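You operate a simulated robot arm through the tools that you are given. There is no shell and no other tool. Be economical: measure what you need, move in short steps, check, and stop when the job is done.

Carry out the task below with a simulated robot arm. There is one attempt and no reset: what you move stays moved.

TASK
Put the blue glass from the green mat on the note block.
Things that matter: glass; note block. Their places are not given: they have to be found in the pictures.

Only the result counts: the job must be done as asked and must still hold three seconds after the hand-in. Knocking over, shifting, dropping, spilling or breaking anything else fails it.

THE ROBOT
A 5-joint arm with a two-finger parallel gripper, fixed in place. Base frame: the origin is at the foot of the arm, x ahead of it, y to its left, z up; the work surface is at about z = 0. Readings come in mm, degrees, newtons and seconds.
With the tool pointing down near the work surface it reaches from about 260 to 600 mm from the base axis. Its first joint turns from -66.0 to 66.0 degrees. The tool tilts only in the upright plane through the base axis and itself; it spins freely about its own axis. Payload 1.57 kg.
Tool frame: the origin (TCP) lies between the finger pads and is the grasp point; the fingertips stand 30 mm ahead of it; z points along the fingers, y is the line along which they close. The gripper opens to 80 mm. The fingers are 17 mm wide and 12 mm thick; the gripper's body (40 by 82 mm) begins 80 mm behind the TCP.
Orientation is that of the tool frame in the base frame, as a unit quaternion [w, x, y, z]. With the fingers straight down and closing along the base's y, the tool's x points along the base's -x, its y along +y and its z along -z.

THE INTERFACE
- The arm moves only by the tool send_rows. Its argument "plan" is a list of rows, each a list of 7 numbers: the turn, a rotation vector about the tool's x, y, z in units of 8 degrees (1.0 is 8 degrees), then the shift along the tool's x, y, z in units of 25 mm (1.0 is 25 mm), then the gripper command, from -1 (shut) to 1 (fully open), values between in proportion. In form: [[rx, ry, rz, tx, ty, tz, gripper], ...]. A call has 1 to 10 rows; each row shifts and turns the commanded pose from where the row before left it, along the tool's axes as they then stand. A call with a number of a shift or a turn outside -1 to 1 is refused whole. A row lasts 0.2 s, in which the tool goes at most 50 mm and 8.6 degrees; a call with a longer step from one row to the next is refused whole, and so is a gripper value outside its range. A pose out of reach is approached as far as the arm can. The call stops where the force on the tool passes 40 N (or 10 N more than at its start, if that is more) or the arm is blocked; 0.2 s more then pass. Each finger travels about 153 mm/s and halts on what it meets, pressing with about 37 N; the grip force reading is that of the motor and also rises with nothing between the fingers. The clock runs only during rows and for 0.2 s after the last one: add rows that do not move to give the fingers time. It gives the time, the measured TCP pose, the force on the tool (base axes), the opening and the grip force at its end, in the units of the frame above (readings bear some noise).
- Cameras (640 x 400 px; columns grow to the right, rows downward): "scene" is fixed at [42.4, 396.6, 528.5]; the picture's right is [-0.71, -0.71, 0.00], its down [-0.37, 0.37, -0.85] and it looks along [0.60, -0.60, -0.52] (base axes); focal length 358 px, centre (320, 200). "wrist" rides on the gripper at [72, -7, -122] in the tool frame; the picture's right is [0.09, 1.00, 0.00], its down [-0.84, 0.08, -0.54] and it looks along [-0.54, 0.05, 0.84] (tool axes); focal length 238 px, centre (320, 200).
- grab_frame(camera): a new picture of that camera. No time passes.
- point_at(camera, pixels): for up to 12 pixels [column, row] of the newest picture of that camera ("zoom" is the newest enlarged one), the place [x, y, z] in the base frame of the surface seen there, good to about 2 mm. No time passes.
- zoom(camera, box): a new picture of the part [left, top, right, bottom] of that camera's present view, enlarged. No time passes.
- finish_job(): hands the job in; it is judged then, once.

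Keep the steps short. Do not move on a guess: measure, check each grasp and each placing, and mend mistakes. In all there are 60 turns and 20 pictures (those below and enlarged ones count). Leave the gripper open and the arm clear of the work at the hand-in unless told otherwise, and finish with a single line.

The tools are called after "Emit:" as name(argument=value, ...) on one line, values as JSON. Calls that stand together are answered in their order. send_rows: Moves the arm, as the interface text tells. Its arguments: {"type":"object","properties":{"plan":{"type":"array","items":{"type":"array","items":{"type":"number"}}}},"required":["plan"]} The other tools are called the same way: grab_frame (camera) takes a picture; point_at (camera, pixels) gives the place of the surface under pixels of a picture; zoom (camera, box) takes an enlarged picture of a part of a camera's view; finish_job () hands the job in.

At the start:

```text
t: 0.0
eef_pos: [367.3, 38.3, 313.3]
ee_rot: [0.0, 0.0, 1.0, 0.0]
contact_force: [-0.4, 0.0, 0.3]
gripper_width: 80.1
finger_force: 0.1
```

scene: 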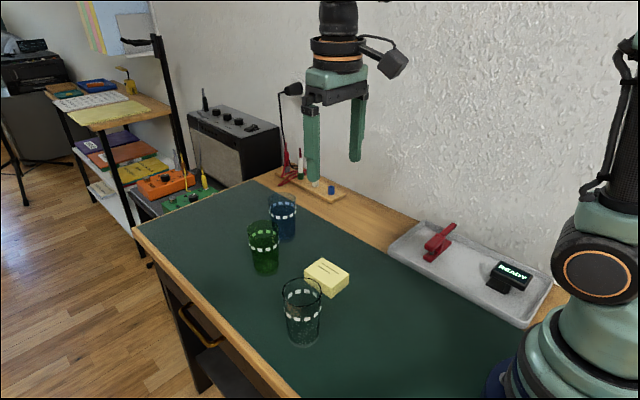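
wrist: 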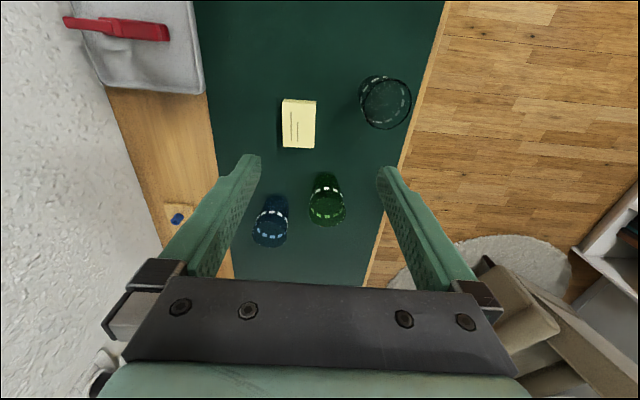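

I see the blue glass at scene (283,218), the green glass next to it at (263,247), and the yellow note block at (326,277). I'll enlarge this area so I can measure it.

Emit:
zoom(camera="scene", box=[220, 180, 380, 300])

Emit:
zoom(camera="wrist", box=[230, 80, 390, 260])

```text
3.33 times, centred on (300, 240) of scene
```

zoom: 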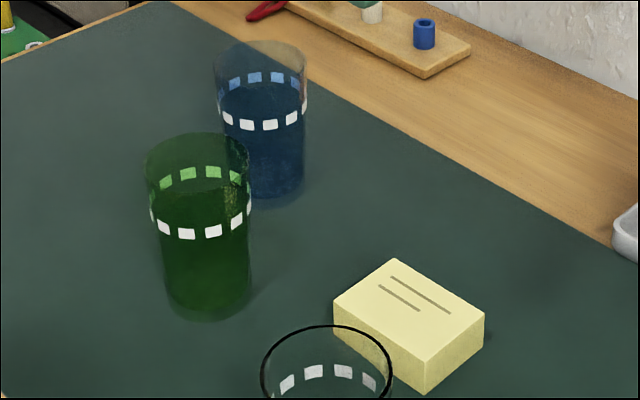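

```text
2.22 times, centred on (310, 170) of wrist
```

zoom: 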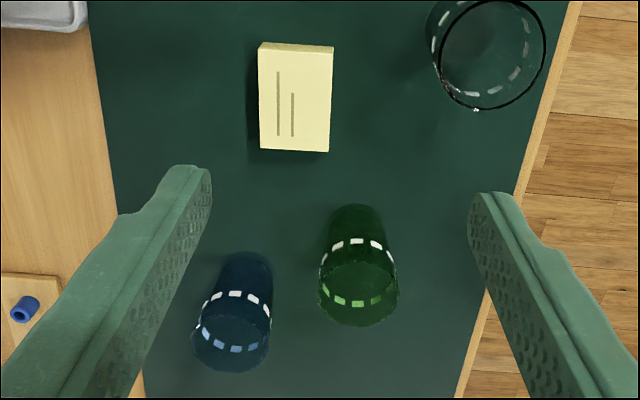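

I'll measure the opaque dashes on the blue and green glasses and the block corners in the wrist enlargement. I'll also measure the dashes and block points in the scene picture.

Emit:
point_at(camera="zoom", pixels=[[234, 293], [252, 298], [217, 296], [236, 349], [221, 345], [357, 241], [337, 245], [358, 303], [264, 48], [331, 52], [328, 148], [262, 146]])

Emit:
point_at(camera="scene", pixels=[[272, 215.4], [277.5, 217.2], [285, 217.5], [291.3, 216.3], [280.5, 203.1], [286.5, 203.1], [290, 238], [300, 238], [275, 250], [316, 208], [326, 277], [262, 250]])

```text
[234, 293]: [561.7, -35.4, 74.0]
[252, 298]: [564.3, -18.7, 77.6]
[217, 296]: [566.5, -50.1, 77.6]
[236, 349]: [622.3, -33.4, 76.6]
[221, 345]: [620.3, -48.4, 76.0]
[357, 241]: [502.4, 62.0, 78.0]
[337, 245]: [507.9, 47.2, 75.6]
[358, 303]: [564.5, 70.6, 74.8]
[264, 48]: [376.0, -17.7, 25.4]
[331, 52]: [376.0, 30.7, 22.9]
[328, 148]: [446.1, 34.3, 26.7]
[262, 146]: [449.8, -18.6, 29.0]
```

```text
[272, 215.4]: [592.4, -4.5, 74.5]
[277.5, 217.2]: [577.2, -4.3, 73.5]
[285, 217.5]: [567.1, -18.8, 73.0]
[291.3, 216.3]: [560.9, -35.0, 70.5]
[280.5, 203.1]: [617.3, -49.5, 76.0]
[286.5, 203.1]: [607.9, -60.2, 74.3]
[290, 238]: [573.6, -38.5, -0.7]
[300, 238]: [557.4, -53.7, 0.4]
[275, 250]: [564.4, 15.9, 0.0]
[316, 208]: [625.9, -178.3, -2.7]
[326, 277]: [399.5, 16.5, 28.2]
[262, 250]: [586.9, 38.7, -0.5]
```

From the dashes, the blue glass is centred near (592, -34.5), with a radius of about 30 mm and a height of about 108 mm. The green glass is centred near (534, 66). The block spans x 376–448 and y -18 to 33, with its top at about z 27. Before moving, I'll measure the clear glass at wrist (385,102), plus the block corners and top again.

Emit:
point_at(camera="wrist", pixels=[[387, 76], [362, 102], [410, 102], [386, 128], [389.5, 129], [361, 90], [300, 125], [286, 102], [314, 102], [313, 144], [286, 144]])

Emit:
zoom(camera="scene", box=[260, 250, 380, 350])

```text
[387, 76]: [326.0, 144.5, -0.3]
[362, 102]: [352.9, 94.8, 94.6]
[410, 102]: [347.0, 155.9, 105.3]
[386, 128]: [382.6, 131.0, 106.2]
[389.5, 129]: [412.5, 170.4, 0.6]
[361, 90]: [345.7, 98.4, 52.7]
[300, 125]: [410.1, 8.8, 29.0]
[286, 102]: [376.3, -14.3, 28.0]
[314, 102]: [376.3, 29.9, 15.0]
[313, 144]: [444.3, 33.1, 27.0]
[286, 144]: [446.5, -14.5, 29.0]
```

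```text
4.00 times, centred on (320, 300) of scene
```

zoom: 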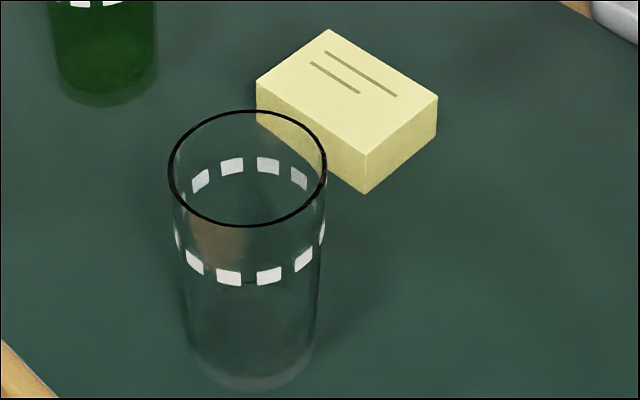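

The clear glass is at about (348,126), well clear of the placing spot. I'll check the block's top corners in this enlargement and start moving at height: from (367,38,313) toward (480,-34.5,200).

Emit:
point_at(camera="zoom", pixels=[[330, 33], [434, 96], [366, 150], [260, 82], [347, 92]])

Emit:
send_rows(plan=[[0, 0, 0, -0.75, -0.5, 0.75, 1], [0, 0, 0, -0.75, -0.5, 0.75, 1], [0, 0, 0, -0.75, -0.5, 0.75, 1], [0, 0, 0, -0.75, -0.5, 0.75, 1], [0, 0, 0, -0.75, -0.5, 0.75, 1], [0, 0, 0, -0.76, -0.41, 0.75, 1], [0, 0, 0, 0, 0, 0, 1]])

```text
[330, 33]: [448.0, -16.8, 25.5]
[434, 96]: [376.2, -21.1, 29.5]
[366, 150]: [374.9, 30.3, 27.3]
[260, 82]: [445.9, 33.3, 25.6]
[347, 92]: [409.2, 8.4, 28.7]
```

```text
t: 1.6
eef_pos: [481.9, -34.7, 201.3]
ee_rot: [0.0, -0.001, 1.0, 0.0]
contact_force: [-0.3, 0.6, -0.7]
gripper_width: 79.8
finger_force: 0.1
```

I'm at (482,-35,201), and the block centre is (411,7). Next I'll go straight down to z≈62. The fingers will be at x 473–490, between the block and both glasses.

Emit:
send_rows(plan=[[0, 0, 0, 0, 0, 0.9, 1], [0, 0, 0, 0, 0, 0.9, 1], [0, 0, 0, 0, 0, 0.9, 1], [0, 0, 0, 0, 0, 0.9, 1], [0, 0, 0, 0, 0, 0.9, 1], [0, 0, 0, 0, 0, 0.9, 1], [0, 0, 0, 0, 0, 0.16, 1], [0, 0, 0, 0, 0, 0, 1]])

Emit:
grab_frame(camera="wrist")

```text
t: 3.4
eef_pos: [481.3, -33.1, 60.2]
ee_rot: [0.001, 0.0, 1.0, 0.0]
contact_force: [-0.6, 0.0, -0.4]
gripper_width: 80.1
finger_force: 0.1
```

```text
14 pictures are left
```

wrist: 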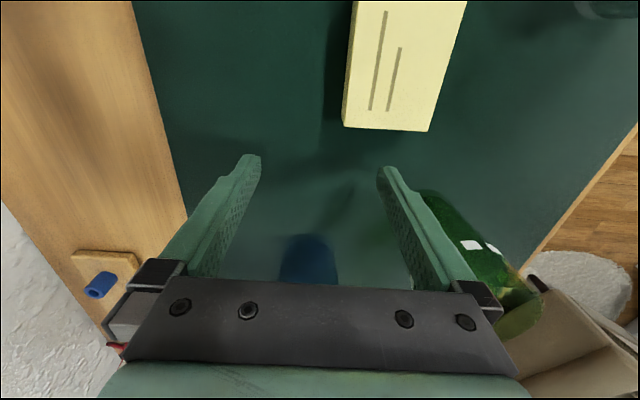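

The blue base shows at about (308,260), centred between the open fingers, and the green glass is outside the right finger. I'll advance along x toward 592 in two stages.

Emit:
send_rows(plan=[[0, 0, 0, -0.6, -0.05, 0, 1], [0, 0, 0, -0.6, 0, 0, 1], [0, 0, 0, -0.6, 0, 0, 1], [0, 0, 0, -0.6, 0, 0, 1], [0, 0, 0, 0, 0, 0, 1]])

Emit:
zoom(camera="scene", box=[220, 150, 380, 260])

```text
t: 4.6
eef_pos: [540.9, -36.2, 61.9]
ee_rot: [-0.001, 0.0, 1.0, 0.0]
contact_force: [0.5, 0.6, 0.5]
gripper_width: 80.0
finger_force: 0.1
```

```text
3.64 times, centred on (300, 205) of scene
```

zoom: 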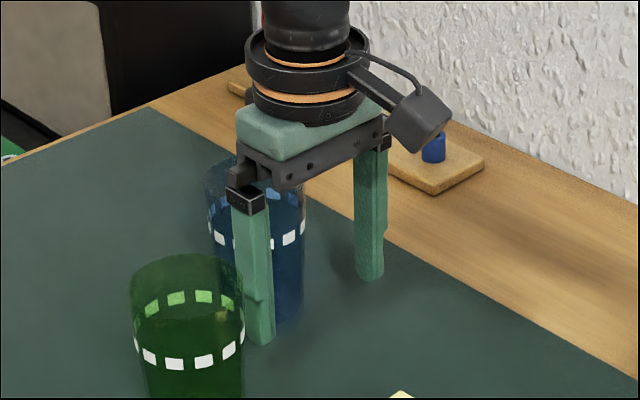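

The fingers are clear of both glasses and the gripper body is above the rim. I'll advance the last 51 mm to x≈592.

Emit:
send_rows(plan=[[0, 0, 0, -0.5, 0.03, 0, 1], [0, 0, 0, -0.5, 0.03, 0, 1], [0, 0, 0, -0.5, 0, 0, 1], [0, 0, 0, -0.54, 0, 0, 1], [0, 0, 0, 0, 0, 0, 1]])

Emit:
zoom(camera="scene", box=[220, 150, 380, 260])

```text
t: 5.8
eef_pos: [591.5, -33.1, 65.0]
ee_rot: [0.001, 0.0, 1.0, 0.001]
contact_force: [-0.2, -0.3, 0.2]
gripper_width: 80.1
finger_force: 0.1
```

```text
3.64 times, centred on (300, 205) of scene
```

zoom: 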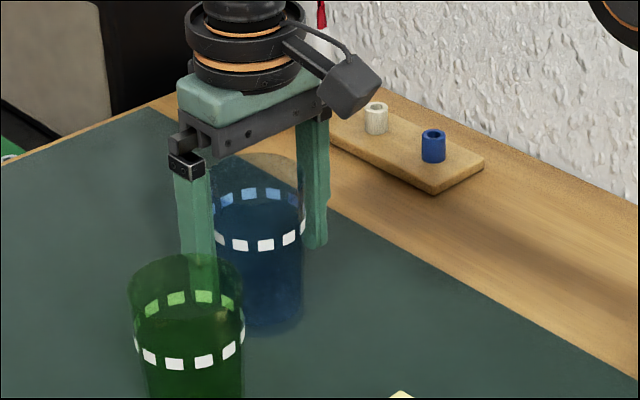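

The fingers straddle the blue glass. I'll close them in steps, without a lift, to find the contact width.

Emit:
send_rows(plan=[[0, 0, 0, 0, 0, 0, 0.75], [0, 0, 0, 0, 0, 0, 0.6], [0, 0, 0, 0, 0, 0, 0.5], [0, 0, 0, 0, 0, 0, 0.42], [0, 0, 0, 0, 0, 0, 0.35], [0, 0, 0, 0, 0, 0, 0.35]])

```text
t: 7.2
eef_pos: [590.0, -33.0, 63.5]
ee_rot: [0.0, -0.001, 1.0, 0.001]
contact_force: [-0.8, -0.7, 1.8]
gripper_width: 60.3
finger_force: 37.1
```

The fingers hold at 60.3 mm with a 37 N grip. I'll lift slowly by about 20 mm and check.

Emit:
send_rows(plan=[[0, 0, 0, 0, 0, -0.2, 0.2], [0, 0, 0, 0, 0, -0.3, 0.2], [0, 0, 0, 0.05, 0, -0.3, 0.2], [0, 0, 0, 0, 0, 0, 0.2]])

Emit:
zoom(camera="scene", box=[220, 150, 380, 260])

```text
t: 8.2
eef_pos: [589.1, -33.5, 83.4]
ee_rot: [0.0, 0.0, 1.0, -0.001]
contact_force: [-0.1, 0.3, -1.0]
gripper_width: 60.2
finger_force: 36.6
```

```text
3.64 times, centred on (300, 205) of scene
```

zoom: 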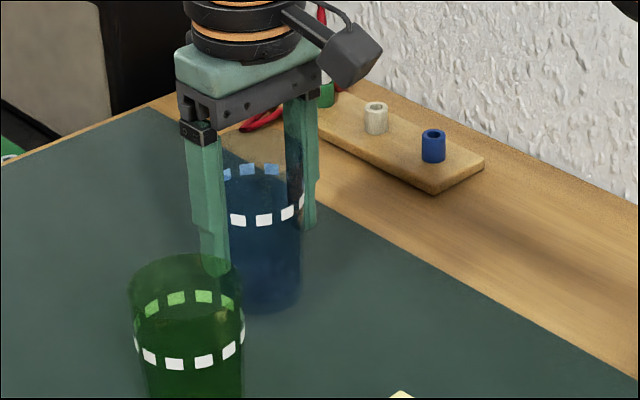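

The glass rises upright with the gripper. I'll lift on to z≈118, moving inward and slightly to -y to stay away from the green glass.

Emit:
send_rows(plan=[[0, 0, 0, 0.1, -0.1, -0.45, 0.2], [0, 0, 0, 0.3, -0.1, -0.45, 0.2], [0, 0, 0, 0.5, -0.1, -0.45, 0.2], [0, 0, 0, 0.6, 0, -0.1, 0.2], [0, 0, 0, 0.6, 0, 0, 0.2], [0, 0, 0, 0.6, 0, 0, 0.2], [0, 0, 0, 0.6, 0, 0, 0.2], [0, 0, 0, 0.6, 0, 0, 0.2], [0, 0, 0, 0.3, 0, 0, 0.2], [0, 0, 0, 0, 0, 0, 0.2]])

```text
t: 10.4
eef_pos: [486.2, -42.0, 116.6]
ee_rot: [0.0, 0.0, 1.0, 0.0]
contact_force: [-0.5, -0.4, -1.7]
gripper_width: 60.4
finger_force: 37.5
```

The tool is at (486,-42,117), with the glass bottom near z 53. Next I'll go inward to x≈410 and over to y≈7 above the block.

Emit:
send_rows(plan=[[0, 0, 0, 0.5, 0.1, 0, 0.2], [0, 0, 0, 0.5, 0.3, 0, 0.2], [0, 0, 0, 0.5, 0.4, 0, 0.2], [0, 0, 0, 0.5, 0.4, 0, 0.2], [0, 0, 0, 0.5, 0.4, 0, 0.2], [0, 0, 0, 0.4, 0.26, 0, 0.2], [0, 0, 0, 0.14, 0.1, 0, 0.2], [0, 0, 0, 0, 0, 0, 0.2]])

Emit:
zoom(camera="scene", box=[240, 180, 400, 320])

```text
t: 12.2
eef_pos: [407.7, 6.1, 117.9]
ee_rot: [0.0, 0.0, 1.0, 0.001]
contact_force: [-0.1, 0.1, -1.7]
gripper_width: 60.4
finger_force: 37.2
```

```text
2.86 times, centred on (320, 250) of scene
```

zoom: 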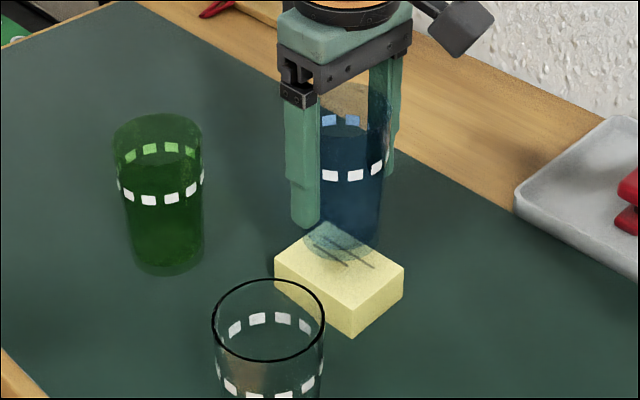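

The glass hangs above the block. I'll measure its dashes to confirm that it is centred and to find its height.

Emit:
point_at(camera="zoom", pixels=[[330, 176], [355, 175], [377, 168], [329, 121], [352, 120], [387, 158]])

```text
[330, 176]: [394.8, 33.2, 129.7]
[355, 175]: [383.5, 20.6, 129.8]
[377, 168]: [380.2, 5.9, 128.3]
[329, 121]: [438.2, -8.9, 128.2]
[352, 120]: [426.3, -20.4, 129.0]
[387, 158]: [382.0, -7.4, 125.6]
```

The glass is centred at about (411,6), matching the block centre, and its bottom is about 54 mm up, or 26 mm above the block. I'll lower it 20 mm first.

Emit:
send_rows(plan=[[0, 0, 0, 0, 0.03, 0.25, 0.2], [0, 0, 0, 0, 0, 0.25, 0.2], [0, 0, 0, 0, 0, 0.2, 0.2], [0, 0, 0, 0, 0, 0.1, 0.2], [0, 0, 0, 0, 0, 0, 0.2]])

Emit:
send_rows(plan=[[0, 0, 0, 0, 0, 0.06, 0.2], [0, 0, 0, 0, 0, 0.06, 0.2], [0, 0, 0, 0, 0, 0, 0.2]])

```text
t: 13.4
eef_pos: [409.9, 8.2, 99.7]
ee_rot: [0.001, 0.001, 1.0, 0.0]
contact_force: [-0.2, -0.6, -2.0]
gripper_width: 60.1
finger_force: 37.0
```

```text
t: 14.2
eef_pos: [410.5, 8.0, 95.9]
ee_rot: [0.0, -0.001, 1.0, 0.001]
contact_force: [1.0, -0.2, -1.2]
gripper_width: 60.2
finger_force: 37.0
```

There's no contact yet: the z force is about -1 to -2 N from the weight alone. I'll lower in 1.5 mm steps.

Emit:
send_rows(plan=[[0, 0, 0, 0, 0, 0.06, 0.2], [0, 0, 0, 0, 0, 0, 0.2]])

Emit:
send_rows(plan=[[0, 0, 0, 0, 0, 0.05, 0.2], [0, 0, 0, 0, 0, 0, 0.2]])

Emit:
zoom(camera="scene", box=[260, 200, 380, 310])

```text
t: 14.8
eef_pos: [408.8, 7.8, 94.0]
ee_rot: [0.0, -0.001, 1.0, 0.0]
contact_force: [0.6, 0.1, -2.4]
gripper_width: 60.4
finger_force: 37.0
```

```text
t: 15.4
eef_pos: [408.1, 9.4, 92.3]
ee_rot: [0.0, 0.0, 1.0, 0.0]
contact_force: [-1.0, -0.5, -1.8]
gripper_width: 60.4
finger_force: 36.9
```

```text
3.64 times, centred on (320, 255) of scene
```

zoom: 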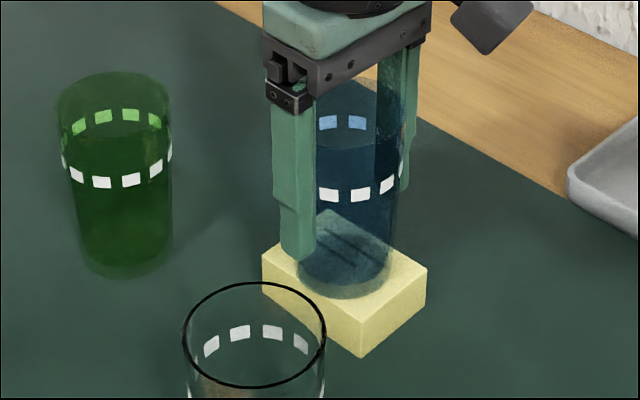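

The glass is very close to the block and there's still no contact force. I'll continue in 1 mm steps.

Emit:
send_rows(plan=[[0, 0, 0, 0, 0, 0.04, 0.2], [0, 0, 0, 0, 0, 0, 0.2]])

Emit:
send_rows(plan=[[0, 0, 0, 0, 0, 0.04, 0.2], [0, 0, 0, 0, 0, 0, 0.2]])

```text
t: 16.0
eef_pos: [408.5, 8.3, 92.5]
ee_rot: [0.0, 0.0, 1.0, 0.0]
contact_force: [-0.9, -0.1, -1.5]
gripper_width: 60.6
finger_force: 37.1
```

```text
t: 16.6
eef_pos: [410.8, 8.4, 92.4]
ee_rot: [0.001, -0.001, 1.0, 0.0]
contact_force: [-6.5, 0.5, 18.6]
gripper_width: 60.4
finger_force: 36.7
```

The z force jumped to +18.6 N, so the glass is on the block. I'll ease up 0.5 mm to relax the push, then open the fingers gradually.

Emit:
send_rows(plan=[[0, 0, 0, 0, 0, -0.02, 0.2], [0, 0, 0, 0, 0, 0, 0.2]])

Emit:
send_rows(plan=[[0, 0, 0, 0, 0, 0, 0.5], [0, 0, 0, 0, 0, 0, 0.55], [0, 0, 0, 0, 0, 0, 0.65], [0, 0, 0, 0, 0, 0, 0.8], [0, 0, 0, 0, 0, 0, 1], [0, 0, 0, 0, 0, 0, 1]])

Emit:
zoom(camera="scene", box=[260, 200, 380, 310])

```text
t: 17.2
eef_pos: [409.1, 9.5, 92.4]
ee_rot: [0.001, 0.0, 1.0, 0.0]
contact_force: [-1.2, 0.7, 13.7]
gripper_width: 60.2
finger_force: 37.0
```

```text
t: 18.6
eef_pos: [408.7, 7.7, 91.3]
ee_rot: [0.0, 0.0, 1.0, 0.0]
contact_force: [0.4, -0.1, 0.0]
gripper_width: 79.9
finger_force: 0.1
```

```text
3.64 times, centred on (320, 255) of scene
```

zoom: 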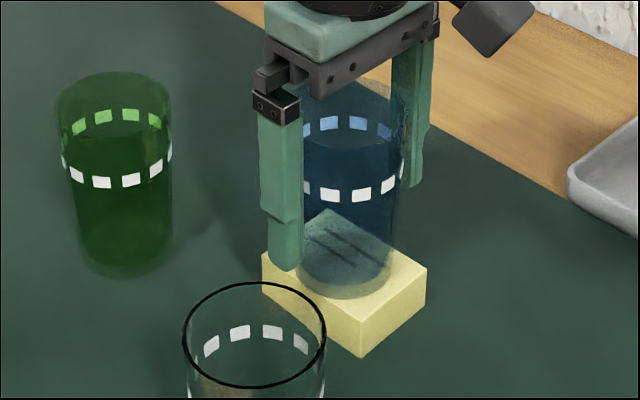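

The fingers are open and the glass stands upright on the block. I'll raise the tool straight up by about 140 mm, slowly at first.

Emit:
send_rows(plan=[[0, 0, 0, 0, 0, -0.3, 1], [0, 0, 0, 0, 0, -0.5, 1], [0, 0, 0, 0, 0, -0.7, 1], [0, 0, 0, 0, 0, -0.8, 1], [0, 0, 0, 0, 0, -0.8, 1], [0, 0, 0, 0, 0, -0.8, 1], [0, 0, 0, 0, 0, -0.8, 1], [0, 0, 0, 0, 0, -0.8, 1], [0, 0, 0, 0, 0, 0, 1]])

Emit:
grab_frame(camera="scene")

```text
t: 20.6
eef_pos: [411.8, 7.9, 231.2]
ee_rot: [0.0, 0.0, 1.0, 0.0]
contact_force: [0.8, -0.4, 0.7]
gripper_width: 80.0
finger_force: 0.0
```

```text
7 pictures are left
```

scene: 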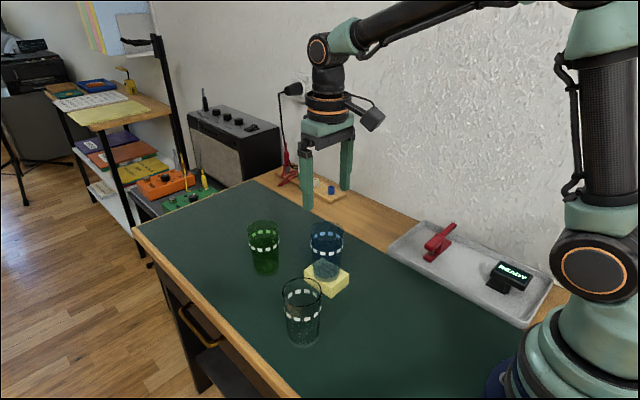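

The blue glass stands on the note block at (326,250), nothing else has moved, and the arm is clear with the gripper open. I'll hand in now.

Emit:
finish_job()

```text
The job is handed in.
```

The blue glass is standing upright on the note block, the other glasses haven't moved, and the arm is clear with the gripper open.
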